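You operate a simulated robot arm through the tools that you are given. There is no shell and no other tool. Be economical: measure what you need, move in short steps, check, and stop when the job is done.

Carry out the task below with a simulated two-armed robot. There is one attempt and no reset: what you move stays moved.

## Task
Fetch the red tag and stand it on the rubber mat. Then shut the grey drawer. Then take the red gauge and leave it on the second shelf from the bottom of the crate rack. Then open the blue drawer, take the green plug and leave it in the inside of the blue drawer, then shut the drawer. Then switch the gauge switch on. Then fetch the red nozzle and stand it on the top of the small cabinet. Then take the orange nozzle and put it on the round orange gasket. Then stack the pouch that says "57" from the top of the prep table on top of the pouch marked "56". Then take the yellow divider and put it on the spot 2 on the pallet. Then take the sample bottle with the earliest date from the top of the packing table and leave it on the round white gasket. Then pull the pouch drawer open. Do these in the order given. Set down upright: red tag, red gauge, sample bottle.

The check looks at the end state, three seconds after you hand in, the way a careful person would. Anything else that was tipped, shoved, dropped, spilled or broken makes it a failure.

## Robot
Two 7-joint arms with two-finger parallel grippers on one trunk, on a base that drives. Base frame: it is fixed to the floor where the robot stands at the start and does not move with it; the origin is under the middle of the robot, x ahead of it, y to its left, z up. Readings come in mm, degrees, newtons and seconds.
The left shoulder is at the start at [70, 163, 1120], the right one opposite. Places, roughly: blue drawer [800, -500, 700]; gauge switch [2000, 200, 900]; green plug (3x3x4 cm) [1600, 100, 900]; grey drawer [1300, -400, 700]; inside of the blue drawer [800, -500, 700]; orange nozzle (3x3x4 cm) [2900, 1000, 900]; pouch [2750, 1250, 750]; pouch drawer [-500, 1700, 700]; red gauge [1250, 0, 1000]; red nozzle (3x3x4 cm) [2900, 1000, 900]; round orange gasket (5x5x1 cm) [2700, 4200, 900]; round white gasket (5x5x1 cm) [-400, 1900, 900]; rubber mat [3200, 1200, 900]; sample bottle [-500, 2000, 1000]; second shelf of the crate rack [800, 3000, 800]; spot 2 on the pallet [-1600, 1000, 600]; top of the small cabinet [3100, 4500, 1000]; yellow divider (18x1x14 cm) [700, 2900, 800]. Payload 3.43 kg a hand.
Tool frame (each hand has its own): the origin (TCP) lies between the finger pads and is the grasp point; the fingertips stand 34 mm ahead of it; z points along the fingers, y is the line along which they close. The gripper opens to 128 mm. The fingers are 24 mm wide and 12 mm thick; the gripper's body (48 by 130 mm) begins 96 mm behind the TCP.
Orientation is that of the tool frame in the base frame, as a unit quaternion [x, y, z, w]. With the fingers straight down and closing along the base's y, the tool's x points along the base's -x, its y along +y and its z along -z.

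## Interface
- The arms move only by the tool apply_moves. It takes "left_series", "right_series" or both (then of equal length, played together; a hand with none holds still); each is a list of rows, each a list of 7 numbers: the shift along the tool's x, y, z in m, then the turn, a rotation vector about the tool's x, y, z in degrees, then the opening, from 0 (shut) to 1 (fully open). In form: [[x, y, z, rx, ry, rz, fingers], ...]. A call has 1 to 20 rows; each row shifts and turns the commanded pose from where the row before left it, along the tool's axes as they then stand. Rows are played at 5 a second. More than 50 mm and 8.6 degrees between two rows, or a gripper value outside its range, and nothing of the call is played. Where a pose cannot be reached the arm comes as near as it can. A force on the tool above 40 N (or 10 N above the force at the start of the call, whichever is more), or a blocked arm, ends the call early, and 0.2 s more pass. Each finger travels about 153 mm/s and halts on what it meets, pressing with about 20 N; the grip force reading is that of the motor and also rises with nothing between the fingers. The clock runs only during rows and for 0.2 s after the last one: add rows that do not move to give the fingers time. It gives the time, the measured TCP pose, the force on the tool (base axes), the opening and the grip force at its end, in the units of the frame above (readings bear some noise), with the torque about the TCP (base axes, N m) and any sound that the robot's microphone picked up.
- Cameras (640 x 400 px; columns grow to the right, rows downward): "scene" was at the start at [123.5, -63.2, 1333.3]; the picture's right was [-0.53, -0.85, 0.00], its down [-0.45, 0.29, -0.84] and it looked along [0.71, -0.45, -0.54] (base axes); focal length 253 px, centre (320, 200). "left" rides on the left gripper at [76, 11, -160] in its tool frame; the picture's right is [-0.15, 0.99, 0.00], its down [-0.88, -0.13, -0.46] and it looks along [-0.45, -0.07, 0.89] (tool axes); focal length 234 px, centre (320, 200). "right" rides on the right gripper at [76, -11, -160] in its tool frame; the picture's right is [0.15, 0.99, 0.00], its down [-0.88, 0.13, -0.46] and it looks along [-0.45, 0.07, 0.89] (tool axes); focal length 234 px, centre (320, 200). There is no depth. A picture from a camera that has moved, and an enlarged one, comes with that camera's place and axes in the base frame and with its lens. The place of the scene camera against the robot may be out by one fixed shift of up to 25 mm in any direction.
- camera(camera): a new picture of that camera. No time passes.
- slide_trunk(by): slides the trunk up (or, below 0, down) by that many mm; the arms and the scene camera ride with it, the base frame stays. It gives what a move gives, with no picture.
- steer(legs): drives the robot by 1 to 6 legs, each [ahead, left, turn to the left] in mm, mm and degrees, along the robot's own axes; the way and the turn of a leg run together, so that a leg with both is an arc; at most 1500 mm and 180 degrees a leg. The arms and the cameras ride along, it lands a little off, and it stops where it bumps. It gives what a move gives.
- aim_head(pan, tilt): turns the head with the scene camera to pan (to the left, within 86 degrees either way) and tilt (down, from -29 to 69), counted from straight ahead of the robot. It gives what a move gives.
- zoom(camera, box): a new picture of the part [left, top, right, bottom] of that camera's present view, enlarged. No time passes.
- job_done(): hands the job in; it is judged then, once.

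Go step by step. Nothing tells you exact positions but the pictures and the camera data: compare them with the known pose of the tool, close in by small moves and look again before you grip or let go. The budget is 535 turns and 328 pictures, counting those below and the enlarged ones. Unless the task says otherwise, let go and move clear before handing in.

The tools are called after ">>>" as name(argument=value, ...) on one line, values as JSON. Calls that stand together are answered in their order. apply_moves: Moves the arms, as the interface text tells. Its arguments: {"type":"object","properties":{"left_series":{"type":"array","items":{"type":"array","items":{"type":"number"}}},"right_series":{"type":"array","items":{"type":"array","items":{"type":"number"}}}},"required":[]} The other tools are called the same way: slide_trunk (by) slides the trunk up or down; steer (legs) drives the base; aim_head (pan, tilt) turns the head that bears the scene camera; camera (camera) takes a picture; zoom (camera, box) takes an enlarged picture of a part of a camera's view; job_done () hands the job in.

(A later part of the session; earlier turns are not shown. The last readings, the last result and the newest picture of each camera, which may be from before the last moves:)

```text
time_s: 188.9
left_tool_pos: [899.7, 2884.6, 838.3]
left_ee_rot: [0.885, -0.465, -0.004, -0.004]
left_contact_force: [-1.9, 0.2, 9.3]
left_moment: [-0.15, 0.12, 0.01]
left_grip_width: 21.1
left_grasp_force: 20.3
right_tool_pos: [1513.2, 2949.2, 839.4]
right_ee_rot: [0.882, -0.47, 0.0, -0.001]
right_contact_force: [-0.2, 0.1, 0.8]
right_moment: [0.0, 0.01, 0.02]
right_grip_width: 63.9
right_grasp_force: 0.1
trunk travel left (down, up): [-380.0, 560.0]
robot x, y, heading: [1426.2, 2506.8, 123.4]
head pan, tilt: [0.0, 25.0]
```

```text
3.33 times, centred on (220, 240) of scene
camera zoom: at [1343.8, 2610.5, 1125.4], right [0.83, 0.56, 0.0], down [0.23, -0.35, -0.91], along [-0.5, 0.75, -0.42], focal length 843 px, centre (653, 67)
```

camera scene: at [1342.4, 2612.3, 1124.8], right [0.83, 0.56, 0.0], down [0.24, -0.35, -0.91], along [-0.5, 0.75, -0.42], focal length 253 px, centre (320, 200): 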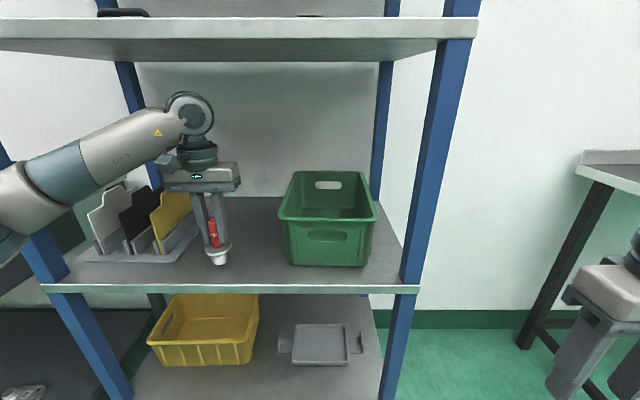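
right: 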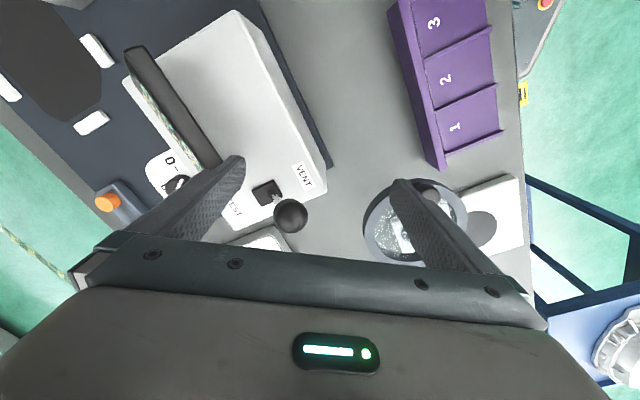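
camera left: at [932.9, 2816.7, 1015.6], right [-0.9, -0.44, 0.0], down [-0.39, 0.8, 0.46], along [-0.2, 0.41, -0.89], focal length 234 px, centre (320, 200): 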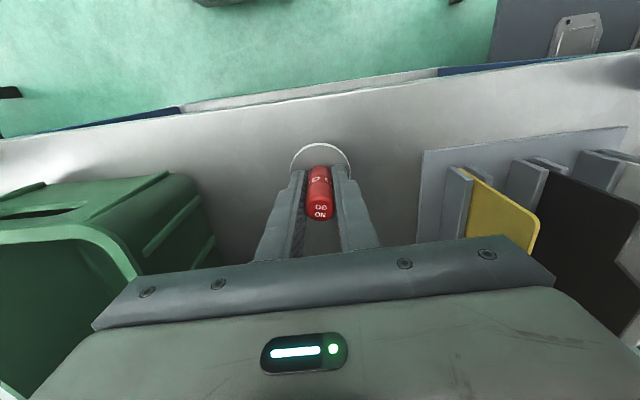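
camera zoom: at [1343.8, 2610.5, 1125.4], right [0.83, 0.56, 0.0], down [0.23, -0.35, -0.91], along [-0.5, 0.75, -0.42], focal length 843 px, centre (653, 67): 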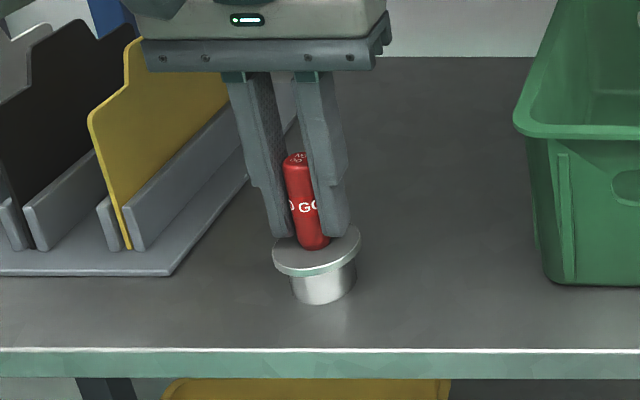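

>>> apply_moves(left_series=[[0, 0, -0.001, 0, 0.4, 0, 0], [0, 0, 0, 0, 0, 0, 0.17], [0, 0, 0, 0, 0, 0, 0.2], [0, 0, 0, 0, 0, 0, 0.3], [0, 0, 0, 0, 0, 0, 0.4], [0, 0, 0, 0, 0, 0, 0.4]])

>>> zoom(camera="scene", box=[150, 180, 290, 300])

```text
time_s: 190.3
left_tool_pos: [899.2, 2886.1, 838.9]
left_ee_rot: [0.885, -0.465, 0.0, 0.0]
left_contact_force: [0.3, 0.6, 0.3]
left_moment: [0.01, 0.01, 0.01]
left_grip_width: 51.1
left_grasp_force: 0.2
right_tool_pos: [1512.9, 2949.9, 838.4]
right_ee_rot: [0.881, -0.472, 0.0, 0.0]
right_contact_force: [-0.9, -0.3, -0.2]
right_moment: [-0.04, -0.01, -0.06]
right_grip_width: 64.0
right_grasp_force: 0.1
trunk travel left (down, up): [-380.0, 560.0]
robot x, y, heading: [1425.3, 2509.5, 123.6]
head pan, tilt: [0.0, 25.0]
```

```text
3.33 times, centred on (220, 240) of scene
camera zoom: at [1343.3, 2611.1, 1125.1], right [0.83, 0.56, 0.0], down [0.23, -0.35, -0.91], along [-0.5, 0.75, -0.42], focal length 843 px, centre (653, 67)
```

zoom: 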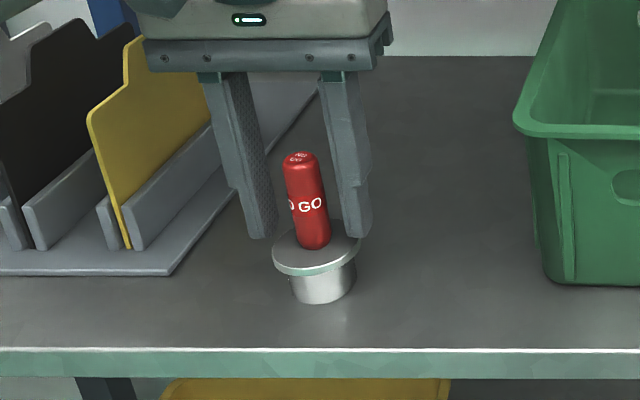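

>>> apply_moves(left_series=[[0.03, 0, 0, 0, 0, 0, 0.5], [0.04, 0, 0, 0, 0, 0, 0.5], [0.04, 0, 0, 0, 0, 0, 0.5], [0.04, 0, 0, 0, 0, 0, 0.5]])

>>> camera(camera="scene")

```text
time_s: 191.3
left_tool_pos: [985.7, 2762.3, 839.0]
left_ee_rot: [0.885, -0.465, 0.0, 0.0]
left_contact_force: [0.5, -0.6, -1.0]
left_moment: [0.01, -0.02, 0.01]
left_grip_width: 64.1
left_grasp_force: 0.0
right_tool_pos: [1512.1, 2948.3, 840.1]
right_ee_rot: [0.882, -0.472, -0.001, -0.001]
right_contact_force: [-0.5, 0.8, 0.6]
right_moment: [-0.02, 0.04, 0.01]
right_grip_width: 64.2
right_grasp_force: 0.0
trunk travel left (down, up): [-380.0, 560.0]
robot x, y, heading: [1422.0, 2507.5, 123.8]
head pan, tilt: [0.0, 25.0]
```

```text
231 pictures are left
camera scene: at [1343.4, 2610.7, 1125.1], right [0.83, 0.56, 0.0], down [0.23, -0.35, -0.91], along [-0.5, 0.75, -0.42], focal length 253 px, centre (320, 200)
```

scene: 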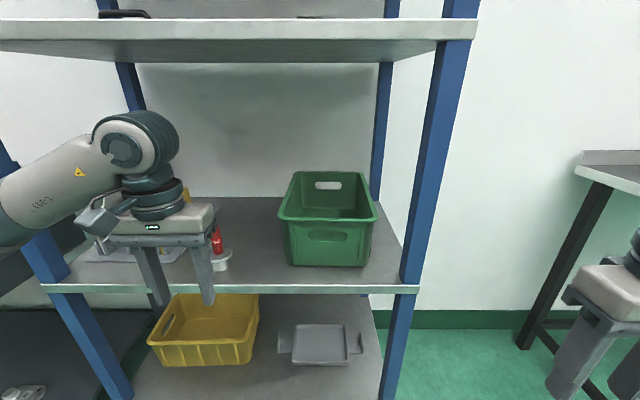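

>>> steer(legs=[[-450, 0, 0]])

>>> slide_trunk(by=220)

>>> zoom(camera="scene", box=[120, 100, 440, 300])

```text
time_s: 194.1
left_tool_pos: [1238.0, 2385.8, 839.2]
left_ee_rot: [0.885, -0.466, 0.0, -0.001]
left_contact_force: [-0.6, 0.3, -0.4]
left_moment: [0.02, 0.0, -0.01]
left_grip_width: 64.0
left_grasp_force: 0.1
right_tool_pos: [1765.3, 2571.0, 838.7]
right_ee_rot: [0.881, -0.472, -0.001, 0.0]
right_contact_force: [-0.9, 0.2, 0.3]
right_moment: [0.0, 0.0, 0.01]
right_grip_width: 64.0
right_grasp_force: 0.1
trunk travel left (down, up): [-380.0, 560.0]
robot x, y, heading: [1678.5, 2126.9, 123.7]
head pan, tilt: [0.0, 25.0]
```

```text
time_s: 196.4
left_tool_pos: [1237.8, 2386.3, 1059.8]
left_ee_rot: [0.884, -0.467, 0.0, -0.001]
left_contact_force: [0.0, 0.9, -0.2]
left_moment: [-0.02, 0.01, -0.02]
left_grip_width: 64.1
left_grasp_force: 0.1
right_tool_pos: [1766.9, 2570.4, 1060.1]
right_ee_rot: [0.881, -0.473, 0.0, 0.0]
right_contact_force: [-1.1, -0.2, -0.1]
right_moment: [0.03, 0.05, 0.0]
right_grip_width: 63.8
right_grasp_force: 0.0
trunk travel left (down, up): [-600.0, 340.0]
robot x, y, heading: [1673.2, 2129.6, 123.5]
head pan, tilt: [0.0, 25.0]
```

```text
2.00 times, centred on (280, 200) of scene
camera zoom: at [1595.6, 2233.3, 1345.0], right [0.83, 0.55, 0.0], down [0.23, -0.35, -0.91], along [-0.5, 0.75, -0.42], focal length 506 px, centre (400, 200)
```

zoom: 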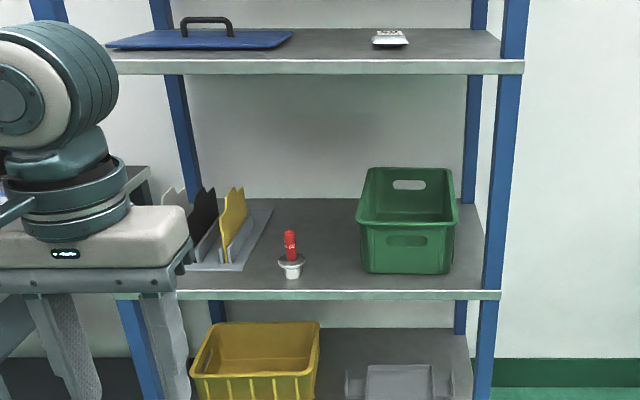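

The gauge stands upright on the second shelf. I drive back round to the aisle for the blue drawer.

>>> steer(legs=[[0, -1320, 0.5]])

```text
time_s: 203.1
left_tool_pos: [2335.3, 3125.3, 1060.4]
left_ee_rot: [0.887, -0.462, 0.0, 0.001]
left_contact_force: [-0.1, -0.4, 0.2]
left_moment: [-0.01, -0.01, -0.01]
left_grip_width: 64.0
left_grasp_force: 0.0
right_tool_pos: [2860.8, 3315.9, 1058.6]
right_ee_rot: [0.884, -0.467, 0.0, -0.001]
right_contact_force: [-0.4, 0.6, -0.2]
right_moment: [0.02, 0.02, 0.03]
right_grip_width: 64.1
right_grasp_force: 0.1
trunk travel left (down, up): [-600.0, 340.0]
robot x, y, heading: [2775.5, 2871.9, 124.4]
head pan, tilt: [0.0, 25.0]
```

>>> steer(legs=[[-1400, 0, -0.4], [-1400, 0, 0]])

```text
time_s: 216.7
left_tool_pos: [3997.5, 829.8, 1059.4]
left_ee_rot: [0.903, -0.429, 0.0, -0.001]
left_contact_force: [-0.2, 0.0, 0.7]
left_moment: [-0.01, 0.03, -0.02]
left_grip_width: 64.1
left_grasp_force: 0.0
right_tool_pos: [4507.2, 1056.1, 1060.3]
right_ee_rot: [0.9, -0.436, 0.0, 0.0]
right_contact_force: [-0.5, 0.1, 0.1]
right_moment: [0.02, 0.01, -0.01]
right_grip_width: 64.0
right_grasp_force: 0.1
trunk travel left (down, up): [-600.0, 340.0]
robot x, y, heading: [4454.5, 607.2, 128.4]
head pan, tilt: [0.0, 25.0]
```

>>> steer(legs=[[0, 0, -4.4], [0, 1200, 0], [0, 1200, 0]])

```text
time_s: 229.2
left_tool_pos: [1999.6, -609.9, 1059.7]
left_ee_rot: [0.899, -0.438, 0.0, -0.001]
left_contact_force: [-0.1, 0.4, -0.4]
left_moment: [0.02, 0.04, -0.01]
left_grip_width: 64.1
left_grasp_force: 0.2
right_tool_pos: [2513.1, -392.8, 1058.6]
right_ee_rot: [0.896, -0.444, 0.0, 0.0]
right_contact_force: [-0.9, -0.7, -0.3]
right_moment: [0.03, 0.0, 0.02]
right_grip_width: 64.3
right_grasp_force: 0.1
trunk travel left (down, up): [-600.0, 340.0]
robot x, y, heading: [2453.7, -840.3, 127.2]
head pan, tilt: [0.0, 25.0]
```

>>> steer(legs=[[0, 0, -3.3], [100, 1020, 0]])

>>> aim_head(pan=0, tilt=35)

>>> camera(camera="scene")

```text
time_s: 235.0
left_tool_pos: [1101.0, -1095.7, 1059.6]
left_ee_rot: [0.89, -0.456, 0.0, -0.001]
left_contact_force: [0.3, 0.1, -0.1]
left_moment: [-0.03, 0.01, 0.01]
left_grip_width: 64.3
left_grasp_force: 0.1
right_tool_pos: [1624.0, -900.4, 1059.3]
right_ee_rot: [0.887, -0.462, 0.0, 0.001]
right_contact_force: [-0.5, -0.1, -0.3]
right_moment: [0.0, -0.01, 0.01]
right_grip_width: 64.2
right_grasp_force: 0.1
trunk travel left (down, up): [-600.0, 340.0]
robot x, y, heading: [1549.1, -1344.5, 125.2]
head pan, tilt: [0.0, 25.0]
```

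```text
time_s: 235.8
left_tool_pos: [1100.1, -1097.2, 1059.0]
left_ee_rot: [0.89, -0.455, 0.0, 0.0]
left_contact_force: [0.4, -0.2, 0.0]
left_moment: [0.01, 0.01, -0.01]
left_grip_width: 63.9
left_grasp_force: 0.1
right_tool_pos: [1623.6, -899.9, 1059.4]
right_ee_rot: [0.887, -0.462, -0.001, -0.001]
right_contact_force: [-0.4, 0.3, 0.3]
right_moment: [0.01, -0.04, -0.02]
right_grip_width: 63.9
right_grasp_force: 0.0
trunk travel left (down, up): [-600.0, 340.0]
robot x, y, heading: [1544.9, -1342.7, 125.0]
head pan, tilt: [0.0, 35.0]
```

```text
229 pictures are left
camera scene: at [1463.9, -1245.0, 1329.3], right [0.82, 0.57, 0.0], down [0.33, -0.47, -0.82], along [-0.47, 0.67, -0.57], focal length 253 px, centre (320, 200)
```

scene: 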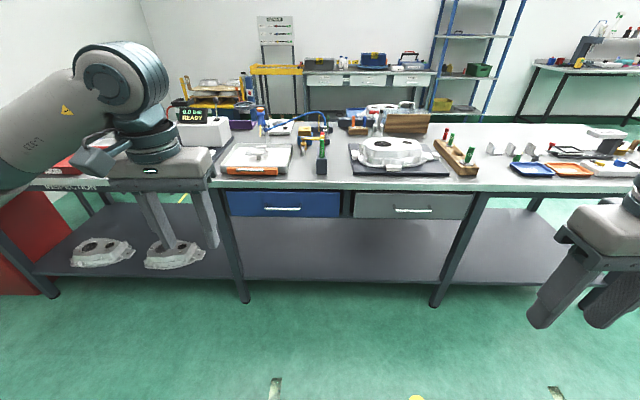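

>>> steer(legs=[[0, 0, -1.1], [340, 0, 0]])

>>> apply_moves(left_series=[[0, 0, 0, 0, 0, 8, 0.5], [0, 0, 0, 0, 0, 8, 0.5], [0, 0, 0, 0, 0, 8, 0.5], [0, 0, 0, 0, 0, 8, 0.5], [0, 0, 0, 0, 0, 8, 0.5], [0, 0, 0, 0, 0, 8, 0.5], [0, 0, 0, 0, 0, 8, 0.5], [0, 0, 0, 0, 0, 8, 0.5], [0, 0, 0, 0, 0, 8, 0.5], [0, 0, 0, 0, 0, 8, 0.5], [0, 0, 0, 0, 0, 8, 0.5]])

>>> camera(camera="left")

```text
time_s: 238.3
left_tool_pos: [916.8, -805.7, 1059.3]
left_ee_rot: [0.886, -0.464, 0.0, 0.0]
left_contact_force: [0.9, -0.3, -0.8]
left_moment: [0.03, -0.02, 0.03]
left_grip_width: 64.0
left_grasp_force: 0.1
right_tool_pos: [1443.6, -618.0, 1059.0]
right_ee_rot: [0.883, -0.47, 0.001, 0.0]
right_contact_force: [-0.3, 0.4, -0.2]
right_moment: [-0.02, 0.01, 0.01]
right_grip_width: 63.8
right_grasp_force: 0.0
trunk travel left (down, up): [-600.0, 340.0]
robot x, y, heading: [1354.4, -1064.1, 124.0]
head pan, tilt: [0.0, 35.0]
```

```text
time_s: 240.7
left_tool_pos: [961.5, -821.7, 1058.8]
left_ee_rot: [-0.316, 0.949, 0.0, 0.0]
left_contact_force: [0.4, 0.8, -0.3]
left_moment: [0.01, -0.02, 0.0]
left_grip_width: 64.0
left_grasp_force: 0.0
left hand out of reach, approached as far as the arm can: row 10, 11
right_tool_pos: [1443.6, -619.4, 1058.4]
right_ee_rot: [0.882, -0.47, -0.001, 0.001]
right_contact_force: [-0.1, 0.1, 0.1]
right_moment: [0.0, 0.04, -0.01]
right_grip_width: 64.1
right_grasp_force: 0.0
trunk travel left (down, up): [-600.0, 340.0]
robot x, y, heading: [1358.6, -1066.0, 124.0]
head pan, tilt: [0.0, 35.0]
```

```text
228 pictures are left
camera left: at [893.4, -857.8, 1217.4], right [-0.47, 0.88, 0.0], down [0.78, 0.42, 0.46], along [0.4, 0.22, -0.89], focal length 234 px, centre (320, 200)
```

left: 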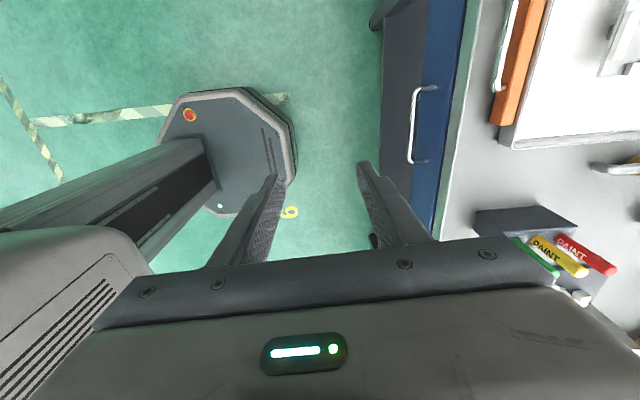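

>>> apply_moves(left_series=[[0, 0, 0.045, 0, 0, 0, 0.5], [0, 0, 0.045, 0, 0, 0, 0.5], [0, 0, 0.045, 0, 0, 0, 0.5], [0, 0, 0.045, 0, 0, 0, 0.5], [0, 0, 0.045, 0, 0, 0, 0.5], [0, 0, 0, 0, 0, 0, 0.5]])

>>> camera(camera="left")

```text
time_s: 242.1
left_tool_pos: [965.2, -822.1, 958.4]
left_ee_rot: [-0.318, 0.948, 0.001, 0.0]
left_contact_force: [0.1, -1.0, -0.7]
left_moment: [-0.03, -0.04, 0.04]
left_grip_width: 64.1
left_grasp_force: 0.1
left hand out of reach, approached as far as the arm can: row 2, 3, 4, 5
right_tool_pos: [1442.8, -620.4, 1059.8]
right_ee_rot: [0.882, -0.47, 0.0, 0.0]
right_contact_force: [-0.4, 0.5, 0.7]
right_moment: [-0.02, 0.02, -0.01]
right_grip_width: 64.0
right_grasp_force: 0.0
trunk travel left (down, up): [-600.0, 340.0]
robot x, y, heading: [1355.1, -1065.7, 124.0]
head pan, tilt: [0.0, 35.0]
```

```text
227 pictures are left
camera left: at [897.9, -859.1, 1117.8], right [-0.48, 0.88, 0.0], down [0.78, 0.43, 0.46], along [0.4, 0.22, -0.89], focal length 234 px, centre (320, 200)
```

left: 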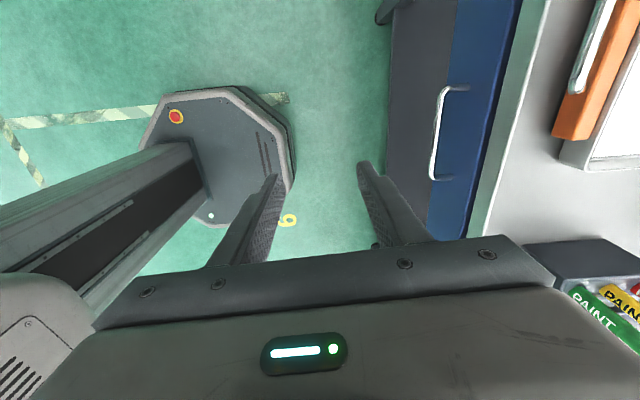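

>>> aim_head(pan=30, tilt=40)

>>> camera(camera="scene")

```text
time_s: 243.1
left_tool_pos: [966.0, -822.2, 957.1]
left_ee_rot: [-0.318, 0.948, 0.001, 0.0]
left_contact_force: [0.1, -0.1, -0.5]
left_moment: [-0.03, -0.03, -0.02]
left_grip_width: 63.8
left_grasp_force: 0.1
right_tool_pos: [1443.4, -620.3, 1057.5]
right_ee_rot: [0.882, -0.47, 0.0, 0.0]
right_contact_force: [-0.2, -0.5, 0.0]
right_moment: [0.01, -0.02, -0.03]
right_grip_width: 64.0
right_grasp_force: 0.1
trunk travel left (down, up): [-600.0, 340.0]
robot x, y, heading: [1358.9, -1059.7, 124.0]
head pan, tilt: [30.0, 40.0]
```

```text
226 pictures are left
camera scene: at [1249.6, -997.3, 1321.7], right [0.44, 0.9, 0.0], down [0.58, -0.28, -0.77], along [-0.69, 0.34, -0.64], focal length 253 px, centre (320, 200)
```

scene: 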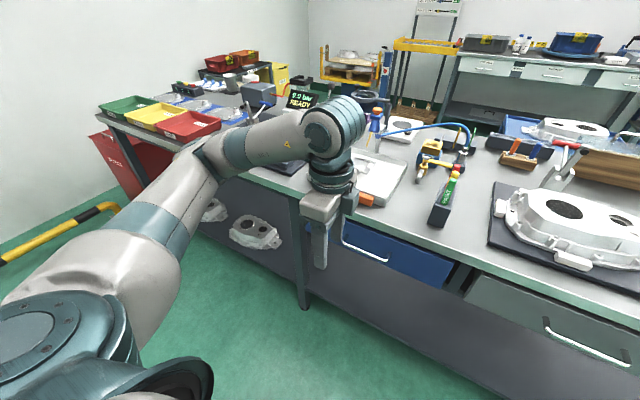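

The yaw-90 pose is at the arm's limit here. Instead I back off and pitch the hand to point forward, fingers closing vertically, to take the bar handle from the front.

>>> steer(legs=[[-280, 0, 0]])

>>> apply_moves(left_series=[[0, 0.0328, -0.0023, -8.2, 0, 0, 0.5], [0, 0.0328, -0.0023, -8.2, 0, 0, 0.5], [0, 0.0328, -0.0023, -8.2, 0, 0, 0.5], [0, 0.0328, -0.0023, -8.2, 0, 0, 0.5], [0, 0.0328, -0.0023, -8.2, 0, 0, 0.5], [0, 0.0328, -0.0023, -8.2, 0, 0, 0.5], [0, 0.0328, -0.0023, -8.2, 0, 0, 0.5], [0, 0.0328, -0.0023, -8.2, 0, 0, 0.5], [0, 0.0328, -0.0023, -8.2, 0, 0, 0.5], [0, 0.0328, -0.0023, -8.2, 0, 0, 0.5], [0, 0.0328, -0.0023, -8.0, 0, 0, 0.5]])

>>> camera(camera="scene")

```text
time_s: 245.0
left_tool_pos: [1119.0, -1047.5, 958.6]
left_ee_rot: [-0.315, 0.949, 0.002, 0.0]
left_contact_force: [0.3, -0.2, 0.4]
left_moment: [0.01, -0.01, 0.02]
left_grip_width: 64.1
left_grasp_force: 0.1
right_tool_pos: [1597.0, -847.8, 1058.2]
right_ee_rot: [0.881, -0.472, 0.0, 0.001]
right_contact_force: [-0.8, -0.2, 0.1]
right_moment: [-0.03, 0.01, 0.01]
right_grip_width: 63.9
right_grasp_force: 0.1
trunk travel left (down, up): [-600.0, 340.0]
robot x, y, heading: [1505.5, -1290.1, 123.7]
head pan, tilt: [30.0, 40.0]
```

```text
time_s: 247.4
left_tool_pos: [999.4, -882.3, 1164.8]
left_ee_rot: [-0.233, 0.702, 0.639, -0.211]
left_contact_force: [0.2, 0.8, -0.3]
left_moment: [-0.01, 0.01, 0.02]
left_grip_width: 63.8
left_grasp_force: 0.0
left hand out of reach, approached as far as the arm can: row 1, 2
right_tool_pos: [1597.2, -847.6, 1059.0]
right_ee_rot: [0.882, -0.472, 0.0, 0.0]
right_contact_force: [0.4, 0.1, 0.3]
right_moment: [-0.01, 0.01, 0.01]
right_grip_width: 64.2
right_grasp_force: 0.1
trunk travel left (down, up): [-600.0, 340.0]
robot x, y, heading: [1506.9, -1286.7, 123.8]
head pan, tilt: [30.0, 40.0]
```

```text
225 pictures are left
camera scene: at [1402.3, -1224.5, 1321.8], right [0.44, 0.9, 0.0], down [0.58, -0.29, -0.77], along [-0.69, 0.34, -0.64], focal length 253 px, centre (320, 200)
```

scene: 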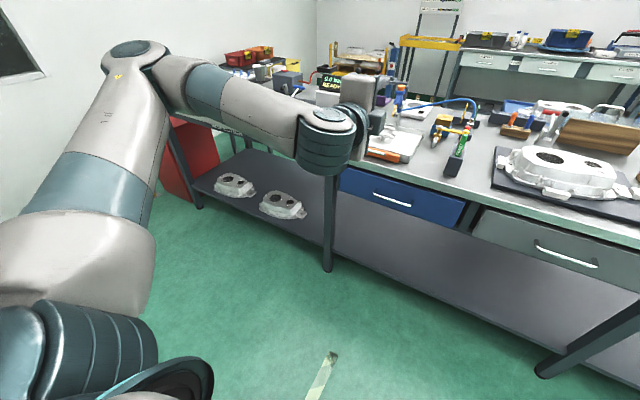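

>>> slide_trunk(by=-400)

>>> apply_moves(left_series=[[0, 0, 0, -5.4, 0, 0, 0.8], [0, 0, 0, 0, -2.7, 0, 0.8], [0, 0, 0, 0, 0, 0, 0.8]])

>>> camera(camera="left")

>>> camera(camera="scene")

```text
time_s: 251.2
left_tool_pos: [998.1, -882.7, 764.7]
left_ee_rot: [-0.233, 0.703, 0.638, -0.211]
left_contact_force: [0.2, -0.1, 0.5]
left_moment: [0.0, -0.04, 0.0]
left_grip_width: 64.2
left_grasp_force: 0.1
right_tool_pos: [1597.9, -847.3, 659.2]
right_ee_rot: [0.881, -0.473, -0.001, 0.0]
right_contact_force: [0.2, -1.0, -0.2]
right_moment: [0.02, 0.02, -0.02]
right_grip_width: 64.1
right_grasp_force: 0.0
trunk travel left (down, up): [-200.0, 740.0]
robot x, y, heading: [1509.2, -1287.9, 123.7]
head pan, tilt: [30.0, 40.0]
```

```text
time_s: 252.0
left_tool_pos: [998.7, -883.0, 765.1]
left_ee_rot: [-0.227, 0.687, 0.655, -0.217]
left_contact_force: [0.3, 0.0, -0.3]
left_moment: [0.03, 0.0, -0.01]
left_grip_width: 102.6
left_grasp_force: 0.1
left hand out of reach, approached as far as the arm can: row 2
right_tool_pos: [1596.4, -847.8, 658.3]
right_ee_rot: [0.881, -0.473, 0.0, 0.0]
right_contact_force: [-0.4, -0.5, 0.4]
right_moment: [0.01, 0.02, 0.01]
right_grip_width: 63.9
right_grasp_force: 0.0
trunk travel left (down, up): [-200.0, 740.0]
robot x, y, heading: [1506.7, -1291.1, 123.7]
head pan, tilt: [30.0, 40.0]
```

```text
224 pictures are left
camera left: at [1032.4, -1056.3, 783.3], right [0.09, 0.13, 0.99], down [0.98, 0.16, -0.11], along [-0.17, 0.98, -0.11], focal length 234 px, centre (320, 200)
```

left: 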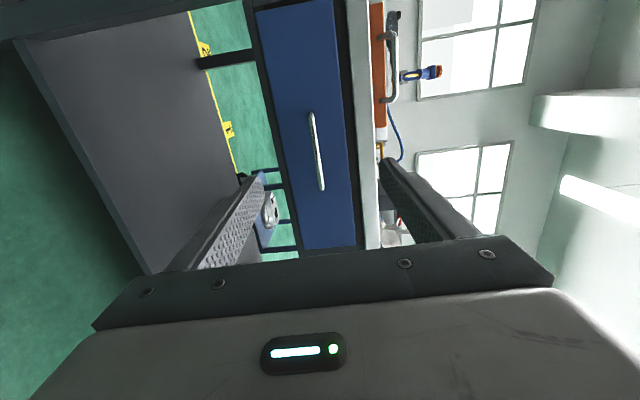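

```text
223 pictures are left
camera scene: at [1402.0, -1224.5, 921.7], right [0.44, 0.9, 0.0], down [0.58, -0.29, -0.77], along [-0.69, 0.34, -0.64], focal length 253 px, centre (320, 200)
```

scene: 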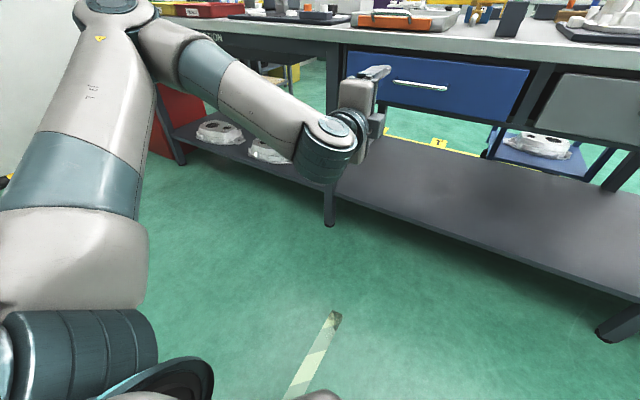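

>>> apply_moves(left_series=[[-0.012, -0.013, 0, 0, 0, 0, 0.8], [-0.011, -0.014, 0, 0, 0, 0, 0.8], [0, 0, 0, 0, 0, 0, 0.8]])

>>> steer(legs=[[180, 0, 0]])

>>> camera(camera="left")

>>> camera(camera="scene")

```text
time_s: 252.8
left_tool_pos: [1017.6, -870.1, 738.5]
left_ee_rot: [-0.228, 0.687, 0.655, -0.218]
left_contact_force: [-0.5, -0.3, 0.2]
left_moment: [-0.03, -0.01, 0.03]
left_grip_width: 102.3
left_grasp_force: 0.1
right_tool_pos: [1598.3, -847.4, 659.3]
right_ee_rot: [0.881, -0.472, 0.0, 0.0]
right_contact_force: [0.0, 0.6, -0.4]
right_moment: [0.04, -0.01, 0.0]
right_grip_width: 64.0
right_grasp_force: 0.0
trunk travel left (down, up): [-200.0, 740.0]
robot x, y, heading: [1504.9, -1290.0, 123.7]
head pan, tilt: [30.0, 40.0]
```

```text
time_s: 254.3
left_tool_pos: [918.7, -721.9, 736.9]
left_ee_rot: [-0.227, 0.687, 0.655, -0.218]
left_contact_force: [0.8, -0.3, 0.0]
left_moment: [0.02, 0.02, -0.02]
left_grip_width: 102.3
left_grasp_force: 0.1
right_tool_pos: [1498.9, -700.6, 660.4]
right_ee_rot: [0.881, -0.473, 0.0, 0.0]
right_contact_force: [-0.1, -0.2, -0.7]
right_moment: [-0.06, 0.0, -0.02]
right_grip_width: 63.9
right_grasp_force: 0.1
trunk travel left (down, up): [-200.0, 740.0]
robot x, y, heading: [1408.6, -1139.0, 123.7]
head pan, tilt: [30.0, 40.0]
```

```text
222 pictures are left
camera left: at [953.1, -895.0, 756.2], right [0.09, 0.13, 0.99], down [0.98, 0.16, -0.11], along [-0.17, 0.98, -0.11], focal length 234 px, centre (320, 200)
```

left: 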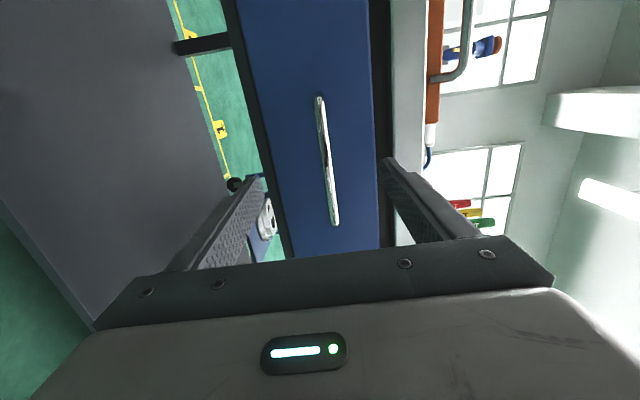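

```text
221 pictures are left
camera scene: at [1303.8, -1076.5, 921.7], right [0.44, 0.9, 0.0], down [0.58, -0.29, -0.77], along [-0.69, 0.34, -0.64], focal length 253 px, centre (320, 200)
```

scene: 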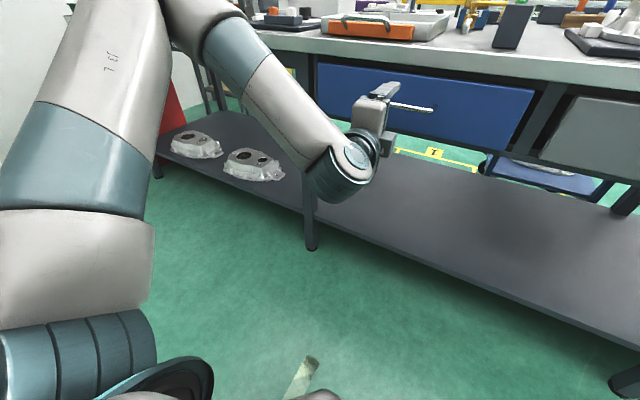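

>>> apply_moves(left_series=[[0, 0.004, 0, 0, 0, 0, 0.5], [0, 0, 0.02, 0, 0, 0, 0.5], [0, 0, 0.015, 0, 0, 0, 0.5], [0, 0, 0.01, 0, 0, 0, 0.5], [0, 0, 0, 0, 0, 0, 0.5]])

>>> camera(camera="left")

>>> zoom(camera="scene", box=[310, 50, 470, 150])

```text
time_s: 255.5
left_tool_pos: [892.4, -685.9, 739.0]
left_ee_rot: [-0.228, 0.687, 0.655, -0.218]
left_contact_force: [0.0, -0.5, -0.5]
left_moment: [0.02, 0.0, -0.02]
left_grip_width: 64.0
left_grasp_force: 0.0
right_tool_pos: [1499.6, -699.4, 659.3]
right_ee_rot: [0.881, -0.472, 0.001, 0.001]
right_contact_force: [0.1, 0.2, -0.4]
right_moment: [-0.02, -0.02, 0.0]
right_grip_width: 64.0
right_grasp_force: 0.1
trunk travel left (down, up): [-200.0, 740.0]
robot x, y, heading: [1407.7, -1144.2, 123.5]
head pan, tilt: [30.0, 40.0]
```

```text
220 pictures are left
camera left: at [926.8, -859.1, 757.9], right [0.09, 0.13, 0.99], down [0.98, 0.16, -0.11], along [-0.17, 0.98, -0.11], focal length 234 px, centre (320, 200)
```

left: 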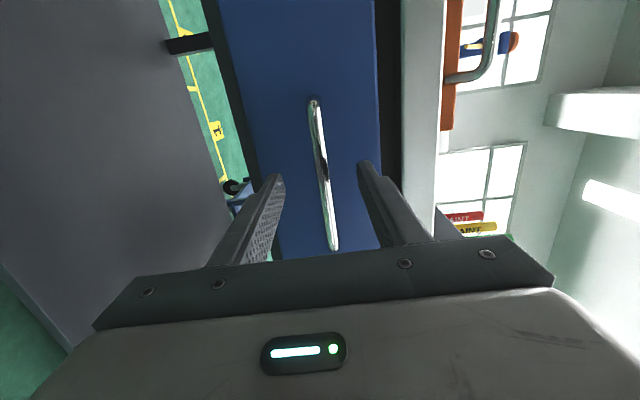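

```text
4.00 times, centred on (390, 100) of scene
camera zoom: at [1304.0, -1076.8, 921.7], right [0.44, 0.9, 0.0], down [0.58, -0.29, -0.77], along [-0.69, 0.34, -0.64], focal length 1012 px, centre (40, 600)
```

zoom: 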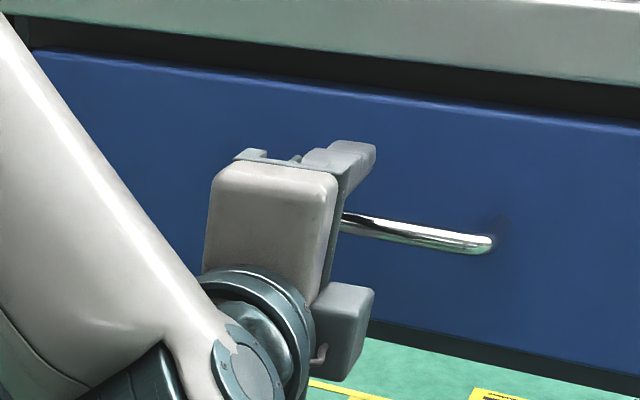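

>>> apply_moves(left_series=[[0, 0, 0.01, 0, 0, 0, 0.5], [0, 0, 0.006, 0, 0, 0, 0.5], [0, 0, 0, 0, 0, 0, 0.5]])

>>> apply_moves(left_series=[[0, 0, 0, 0, 0, 0, 0.25], [0, 0, 0, 0, 0, 0, 0.1], [0, 0, 0, 0, 0, 0, 0], [0, 0, 0, 0, 0, 0, 0]])

```text
time_s: 256.3
left_tool_pos: [882.6, -673.6, 739.5]
left_ee_rot: [-0.23, 0.688, 0.653, -0.217]
left_contact_force: [-0.3, -0.3, 0.6]
left_moment: [0.02, 0.04, 0.01]
left_grip_width: 63.8
left_grasp_force: 0.2
right_tool_pos: [1499.0, -700.8, 659.6]
right_ee_rot: [0.881, -0.472, 0.001, 0.0]
right_contact_force: [-0.2, -1.0, 0.1]
right_moment: [0.01, 0.01, -0.02]
right_grip_width: 63.9
right_grasp_force: 0.0
trunk travel left (down, up): [-200.0, 740.0]
robot x, y, heading: [1407.4, -1142.1, 123.8]
head pan, tilt: [30.0, 40.0]
```

```text
time_s: 257.3
left_tool_pos: [882.7, -674.3, 741.0]
left_ee_rot: [-0.229, 0.685, 0.655, -0.219]
left_contact_force: [-3.4, 2.0, 16.4]
left_moment: [0.05, 0.33, 0.08]
left_grip_width: 11.6
left_grasp_force: 44.8
right_tool_pos: [1499.4, -700.7, 659.9]
right_ee_rot: [0.881, -0.472, -0.001, 0.0]
right_contact_force: [-0.2, 0.1, 0.3]
right_moment: [0.02, -0.04, -0.03]
right_grip_width: 64.1
right_grasp_force: 0.0
trunk travel left (down, up): [-200.0, 740.0]
robot x, y, heading: [1408.2, -1141.4, 123.5]
head pan, tilt: [30.0, 40.0]
```

The handle is gripped. I relieve the side load and pull by driving back.

>>> apply_moves(left_series=[[0, 0.003, 0, 0, 0, 0, 0], [0, 0, -0.02, 0, 0, 0, 0], [0, 0, -0.02, 0, 0, 0, 0], [0, 0, 0, 0, 0, 0, 0]])

>>> camera(camera="scene")

```text
time_s: 258.3
left_tool_pos: [905.2, -708.4, 741.2]
left_ee_rot: [-0.23, 0.687, 0.653, -0.22]
left_contact_force: [-15.6, -12.6, 3.6]
left_moment: [-0.22, 0.37, 0.76]
left_grip_width: 11.6
left_grasp_force: 45.2
right_tool_pos: [1497.7, -700.9, 659.8]
right_ee_rot: [0.882, -0.472, 0.0, -0.001]
right_contact_force: [-0.5, 0.1, 0.1]
right_moment: [0.02, 0.0, -0.02]
right_grip_width: 64.4
right_grasp_force: 0.1
trunk travel left (down, up): [-200.0, 740.0]
robot x, y, heading: [1412.3, -1140.7, 123.7]
head pan, tilt: [30.0, 40.0]
```

```text
218 pictures are left
camera scene: at [1302.7, -1078.2, 921.6], right [0.44, 0.9, 0.0], down [0.58, -0.28, -0.77], along [-0.69, 0.34, -0.64], focal length 253 px, centre (320, 200)
```

scene: 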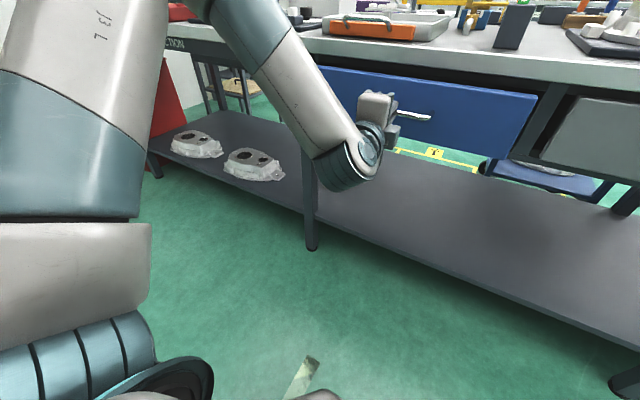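

>>> apply_moves(left_series=[[0.004, 0, 0, 0, 0, 0, 0], [0, 0, 0, 0, 0, 0, 0]])

>>> steer(legs=[[-80, 0, 0]])

>>> steer(legs=[[-80, 0, 0]])

>>> camera(camera="scene")

```text
time_s: 258.9
left_tool_pos: [905.2, -706.3, 741.1]
left_ee_rot: [-0.228, 0.688, 0.654, -0.217]
left_contact_force: [-5.3, -4.3, -4.2]
left_moment: [-0.18, 0.13, 0.79]
left_grip_width: 11.7
left_grasp_force: 45.4
right_tool_pos: [1499.4, -700.5, 658.7]
right_ee_rot: [0.882, -0.472, 0.001, -0.001]
right_contact_force: [-0.3, 0.5, -0.3]
right_moment: [0.02, -0.01, -0.01]
right_grip_width: 63.8
right_grasp_force: 0.1
trunk travel left (down, up): [-200.0, 740.0]
robot x, y, heading: [1410.9, -1142.3, 123.6]
head pan, tilt: [30.0, 40.0]
```

```text
time_s: 260.0
left_tool_pos: [949.9, -774.2, 741.7]
left_ee_rot: [-0.229, 0.688, 0.654, -0.217]
left_contact_force: [0.7, -1.8, -12.0]
left_moment: [-0.28, -0.01, -0.45]
left_grip_width: 11.5
left_grasp_force: 44.7
right_tool_pos: [1544.4, -766.8, 658.5]
right_ee_rot: [0.881, -0.473, 0.0, 0.0]
right_contact_force: [0.1, 0.9, -0.3]
right_moment: [-0.02, -0.03, -0.01]
right_grip_width: 64.0
right_grasp_force: 0.0
trunk travel left (down, up): [-200.0, 740.0]
robot x, y, heading: [1453.3, -1209.6, 123.3]
head pan, tilt: [30.0, 40.0]
```

```text
time_s: 261.1
left_tool_pos: [993.8, -840.5, 741.7]
left_ee_rot: [-0.227, 0.688, 0.654, -0.217]
left_contact_force: [-9.3, -6.6, -3.6]
left_moment: [-0.27, 0.17, 0.87]
left_grip_width: 11.6
left_grasp_force: 45.0
right_tool_pos: [1589.2, -835.4, 660.6]
right_ee_rot: [0.88, -0.474, 0.0, 0.0]
right_contact_force: [0.0, -0.2, -0.2]
right_moment: [-0.01, 0.0, -0.01]
right_grip_width: 63.7
right_grasp_force: 0.1
trunk travel left (down, up): [-200.0, 740.0]
robot x, y, heading: [1499.0, -1273.4, 123.2]
head pan, tilt: [30.0, 40.0]
```

```text
217 pictures are left
camera scene: at [1392.3, -1211.1, 921.7], right [0.45, 0.89, 0.0], down [0.58, -0.29, -0.77], along [-0.68, 0.34, -0.64], focal length 253 px, centre (320, 200)
```

scene: 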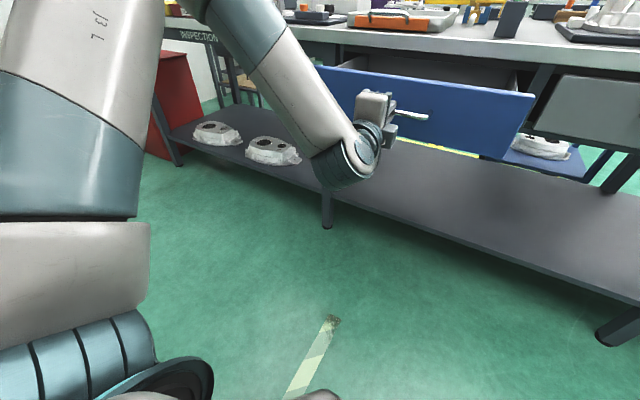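

The drawer is open about 200 mm. I let go and back off.

>>> apply_moves(left_series=[[0, 0, 0, 0, 0, 0, 0.2], [0, 0, 0, 0, 0, 0, 0.5], [0, 0, 0, 0, 0, 0, 0.5], [0, 0, -0.03, 0, 0, 0, 0.5], [0, 0, -0.04, 0, 0, 0, 0.5]])

>>> steer(legs=[[-250, 0, 0.5]])

>>> slide_trunk(by=400)

>>> camera(camera="scene")

```text
time_s: 262.2
left_tool_pos: [1022.3, -866.5, 749.9]
left_ee_rot: [-0.228, 0.688, 0.654, -0.216]
left_contact_force: [0.2, 0.4, 0.7]
left_moment: [0.0, -0.02, -0.04]
left_grip_width: 64.1
left_grasp_force: 0.0
left hand out of reach, approached as far as the arm can: row 5
right_tool_pos: [1589.7, -835.5, 659.1]
right_ee_rot: [0.88, -0.474, -0.001, 0.0]
right_contact_force: [-0.5, 0.9, -0.3]
right_moment: [0.01, 0.0, 0.03]
right_grip_width: 64.0
right_grasp_force: 0.1
trunk travel left (down, up): [-200.0, 740.0]
robot x, y, heading: [1498.1, -1275.1, 123.2]
head pan, tilt: [30.0, 40.0]
```

```text
time_s: 264.1
left_tool_pos: [1156.9, -1078.4, 750.8]
left_ee_rot: [-0.23, 0.687, 0.653, -0.22]
left_contact_force: [-0.1, -1.3, 0.2]
left_moment: [0.0, -0.01, 0.03]
left_grip_width: 64.0
left_grasp_force: 0.0
right_tool_pos: [1724.7, -1041.6, 659.8]
right_ee_rot: [0.883, -0.47, 0.001, 0.0]
right_contact_force: [-0.2, -0.1, -0.1]
right_moment: [0.01, -0.02, -0.03]
right_grip_width: 64.0
right_grasp_force: 0.0
trunk travel left (down, up): [-200.0, 740.0]
robot x, y, heading: [1636.1, -1482.0, 123.8]
head pan, tilt: [30.0, 40.0]
```

```text
time_s: 267.9
left_tool_pos: [1156.4, -1078.9, 1150.0]
left_ee_rot: [-0.23, 0.687, 0.653, -0.22]
left_contact_force: [-0.4, 0.2, -0.6]
left_moment: [0.01, 0.0, 0.01]
left_grip_width: 64.1
left_grasp_force: 0.1
right_tool_pos: [1723.8, -1041.4, 1059.6]
right_ee_rot: [0.883, -0.47, 0.0, -0.001]
right_contact_force: [-0.4, -0.5, 0.6]
right_moment: [0.0, -0.02, 0.01]
right_grip_width: 64.1
right_grasp_force: 0.0
trunk travel left (down, up): [-600.0, 340.0]
robot x, y, heading: [1635.6, -1483.7, 123.9]
head pan, tilt: [30.0, 40.0]
```

```text
216 pictures are left
camera scene: at [1530.6, -1419.1, 1321.7], right [0.44, 0.9, 0.0], down [0.58, -0.28, -0.77], along [-0.69, 0.34, -0.64], focal length 253 px, centre (320, 200)
```

scene: 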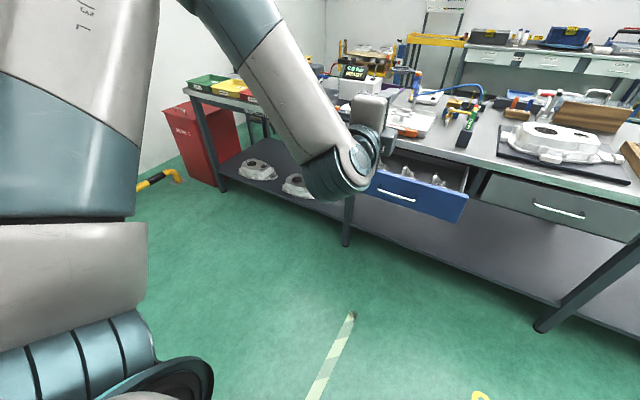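

>>> apply_moves(left_series=[[0, -0.0328, -0.0023, 8.2, 0, 0, 0.5], [0, -0.0328, -0.0023, 8.2, 0, 0, 0.5], [0, -0.0328, -0.0023, 8.2, 0, 0, 0.5], [0, -0.0328, -0.0023, 8.2, 0, 0, 0.5], [0, -0.0328, -0.0023, 8.2, 0, 0, 0.5], [0, -0.0328, -0.0023, 8.2, 0, 0, 0.5], [0, -0.0328, -0.0023, 8.2, 0, 0, 0.5], [0, -0.0328, -0.0023, 8.2, 0, 0, 0.5], [0, -0.0328, -0.0023, 8.2, 0, 0, 0.5], [0, -0.0328, -0.0023, 8.2, 0, 0, 0.5], [0, -0.0328, -0.0023, 8.0, 0, 0, 0.5]])

>>> apply_moves(left_series=[[0, 0.02, 0, 0, 0, -8, 0.5], [0, 0, 0, 0, 0, -8, 0.5], [0, 0, 0, 0, 0, -8, 0.5], [0, 0, 0, 0, 0, -8, 0.5], [0, 0, 0, 0, 0, -8, 0.5], [0, 0, 0, 0, 0, -8, 0.5], [0, 0, 0, 0, 0, -8, 0.5], [0, 0, 0, 0, 0, -8, 0.5], [0, 0, 0, 0, 0, -8, 0.5], [0, 0, 0, 0, 0, -8, 0.5], [0, 0, 0, 0, 0, -8, 0.5]])

```text
time_s: 270.3
left_tool_pos: [1300.5, -1270.5, 931.0]
left_ee_rot: [-0.317, 0.948, -0.025, 0.007]
left_contact_force: [-0.8, -0.9, 0.0]
left_moment: [-0.03, 0.0, 0.0]
left_grip_width: 63.8
left_grasp_force: 0.0
right_tool_pos: [1722.9, -1041.1, 1059.2]
right_ee_rot: [0.883, -0.47, 0.0, 0.0]
right_contact_force: [-0.5, -0.9, 0.1]
right_moment: [-0.02, 0.03, 0.0]
right_grip_width: 63.9
right_grasp_force: 0.1
trunk travel left (down, up): [-600.0, 340.0]
robot x, y, heading: [1636.5, -1485.4, 123.9]
head pan, tilt: [30.0, 40.0]
```

```text
time_s: 272.7
left_tool_pos: [1290.8, -1255.2, 930.2]
left_ee_rot: [0.888, -0.46, 0.023, 0.012]
left_contact_force: [0.5, -0.2, -0.3]
left_moment: [0.0, 0.01, 0.02]
left_grip_width: 63.8
left_grasp_force: 0.0
right_tool_pos: [1723.6, -1041.3, 1059.8]
right_ee_rot: [0.883, -0.47, -0.001, 0.0]
right_contact_force: [-0.9, 0.4, -0.2]
right_moment: [-0.01, 0.03, -0.01]
right_grip_width: 63.9
right_grasp_force: 0.0
trunk travel left (down, up): [-600.0, 340.0]
robot x, y, heading: [1640.8, -1484.0, 123.9]
head pan, tilt: [30.0, 40.0]
```

>>> apply_moves(left_series=[[-0.03, 0, -0.03, 0, -3, 0, 0.5], [-0.03, 0, -0.035, 0, 0, 0, 0.5], [-0.03, 0, -0.035, 0, 0, 0, 0.5], [-0.03, 0, -0.035, 0, 0, 0, 0.5]])

>>> steer(legs=[[0, -1080, 0]])

>>> aim_head(pan=5, tilt=35)

>>> camera(camera="scene")

```text
time_s: 273.7
left_tool_pos: [1221.3, -1155.0, 1064.8]
left_ee_rot: [0.887, -0.461, -0.001, -0.001]
left_contact_force: [0.8, 0.3, -1.1]
left_moment: [-0.05, 0.01, 0.01]
left_grip_width: 64.1
left_grasp_force: 0.0
right_tool_pos: [1725.1, -1041.4, 1058.5]
right_ee_rot: [0.882, -0.47, 0.0, 0.0]
right_contact_force: [-0.3, 0.0, 0.0]
right_moment: [0.01, 0.01, 0.01]
right_grip_width: 64.1
right_grasp_force: 0.0
trunk travel left (down, up): [-600.0, 340.0]
robot x, y, heading: [1638.6, -1483.4, 123.8]
head pan, tilt: [30.0, 40.0]
```

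```text
time_s: 279.3
left_tool_pos: [2126.9, -548.2, 1062.9]
left_ee_rot: [0.887, -0.461, -0.001, -0.001]
left_contact_force: [1.0, -0.7, 0.3]
left_moment: [0.02, 0.01, 0.0]
left_grip_width: 63.7
left_grasp_force: 0.1
right_tool_pos: [2629.4, -433.8, 1059.0]
right_ee_rot: [0.882, -0.471, 0.0, 0.0]
right_contact_force: [-0.1, -0.3, -0.7]
right_moment: [0.02, -0.01, -0.04]
right_grip_width: 63.9
right_grasp_force: 0.0
trunk travel left (down, up): [-600.0, 340.0]
robot x, y, heading: [2539.1, -876.1, 123.8]
head pan, tilt: [30.0, 40.0]
```

```text
time_s: 280.2
left_tool_pos: [2126.0, -549.0, 1063.7]
left_ee_rot: [0.887, -0.462, -0.001, 0.0]
left_contact_force: [-0.6, -0.2, -0.3]
left_moment: [-0.02, -0.01, 0.01]
left_grip_width: 63.9
left_grasp_force: 0.1
right_tool_pos: [2628.3, -434.6, 1059.9]
right_ee_rot: [0.882, -0.471, -0.001, -0.001]
right_contact_force: [-0.2, 0.1, -1.1]
right_moment: [-0.01, 0.04, 0.0]
right_grip_width: 64.0
right_grasp_force: 0.0
trunk travel left (down, up): [-600.0, 340.0]
robot x, y, heading: [2538.0, -873.4, 123.6]
head pan, tilt: [5.0, 35.0]
```

```text
215 pictures are left
camera scene: at [2455.9, -781.5, 1329.3], right [0.78, 0.63, 0.0], down [0.36, -0.45, -0.82], along [-0.51, 0.64, -0.57], focal length 253 px, centre (320, 200)
```

scene: 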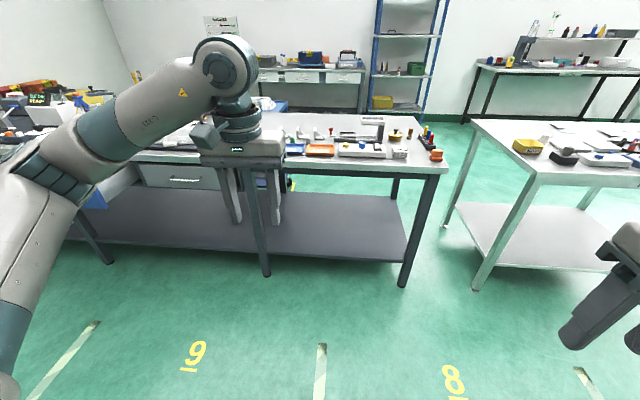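

>>> apply_moves(left_series=[[0, 0, -0.04, 0, 0, 0, 0.5], [0, 0, -0.04, 0, 0, 0, 0.5]])

>>> steer(legs=[[680, 30, 0]])

>>> aim_head(pan=15, tilt=40)

>>> camera(camera="scene")

>>> camera(camera="left")

```text
time_s: 280.8
left_tool_pos: [2127.5, -551.3, 1147.3]
left_ee_rot: [0.887, -0.462, -0.001, -0.001]
left_contact_force: [0.7, 1.0, 0.4]
left_moment: [0.03, 0.01, 0.01]
left_grip_width: 63.9
left_grasp_force: 0.1
right_tool_pos: [2629.3, -435.6, 1059.5]
right_ee_rot: [0.882, -0.471, -0.001, 0.001]
right_contact_force: [0.4, 0.1, 0.1]
right_moment: [-0.01, 0.01, -0.02]
right_grip_width: 63.9
right_grasp_force: 0.1
trunk travel left (down, up): [-600.0, 340.0]
robot x, y, heading: [2541.2, -876.0, 124.0]
head pan, tilt: [5.0, 35.0]
```

```text
time_s: 284.4
left_tool_pos: [1745.2, -21.0, 1146.8]
left_ee_rot: [0.885, -0.465, 0.0, -0.001]
left_contact_force: [0.4, -0.3, -0.3]
left_moment: [-0.01, -0.03, 0.02]
left_grip_width: 64.0
left_grasp_force: 0.1
right_tool_pos: [2248.4, 91.0, 1059.0]
right_ee_rot: [0.881, -0.474, 0.001, 0.0]
right_contact_force: [0.7, -0.9, -0.4]
right_moment: [-0.02, 0.02, 0.02]
right_grip_width: 63.9
right_grasp_force: 0.0
trunk travel left (down, up): [-600.0, 340.0]
robot x, y, heading: [2156.9, -347.5, 123.3]
head pan, tilt: [5.0, 35.0]
```

```text
time_s: 285.1
left_tool_pos: [1744.3, -20.5, 1146.1]
left_ee_rot: [0.885, -0.465, -0.001, 0.0]
left_contact_force: [0.0, -0.6, -1.0]
left_moment: [-0.01, 0.01, -0.02]
left_grip_width: 64.1
left_grasp_force: 0.0
right_tool_pos: [2248.8, 90.1, 1058.5]
right_ee_rot: [0.88, -0.474, 0.0, 0.001]
right_contact_force: [-0.1, -0.4, 0.8]
right_moment: [-0.02, -0.02, 0.0]
right_grip_width: 64.0
right_grasp_force: 0.1
trunk travel left (down, up): [-600.0, 340.0]
robot x, y, heading: [2156.1, -348.1, 123.2]
head pan, tilt: [15.0, 40.0]
```

```text
214 pictures are left
camera scene: at [2063.8, -267.4, 1321.8], right [0.66, 0.75, 0.0], down [0.48, -0.43, -0.77], along [-0.57, 0.51, -0.64], focal length 253 px, centre (320, 200)
```

scene: 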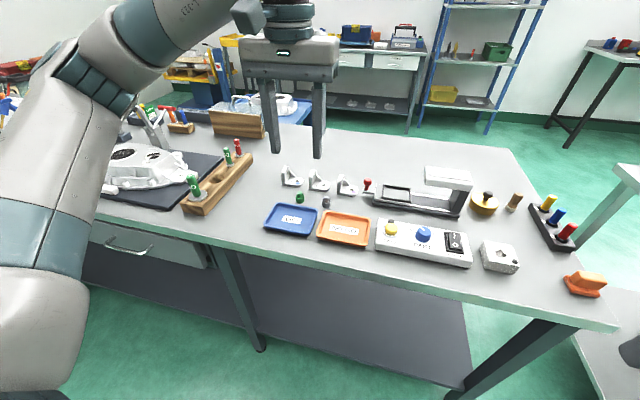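

```text
213 pictures are left
camera left: at [1777.8, -90.5, 1306.3], right [-0.9, -0.44, 0.0], down [-0.39, 0.8, 0.46], along [-0.2, 0.41, -0.89], focal length 234 px, centre (320, 200)
```

left: 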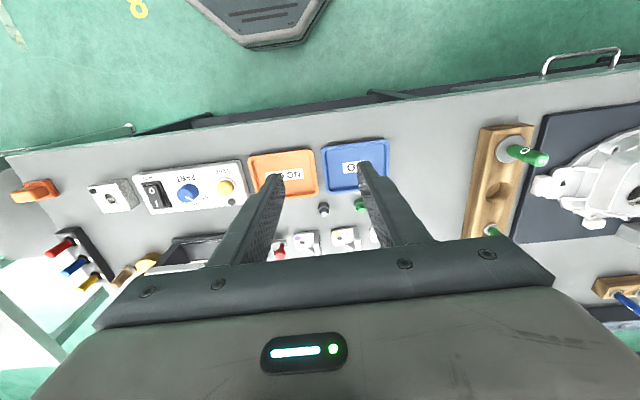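

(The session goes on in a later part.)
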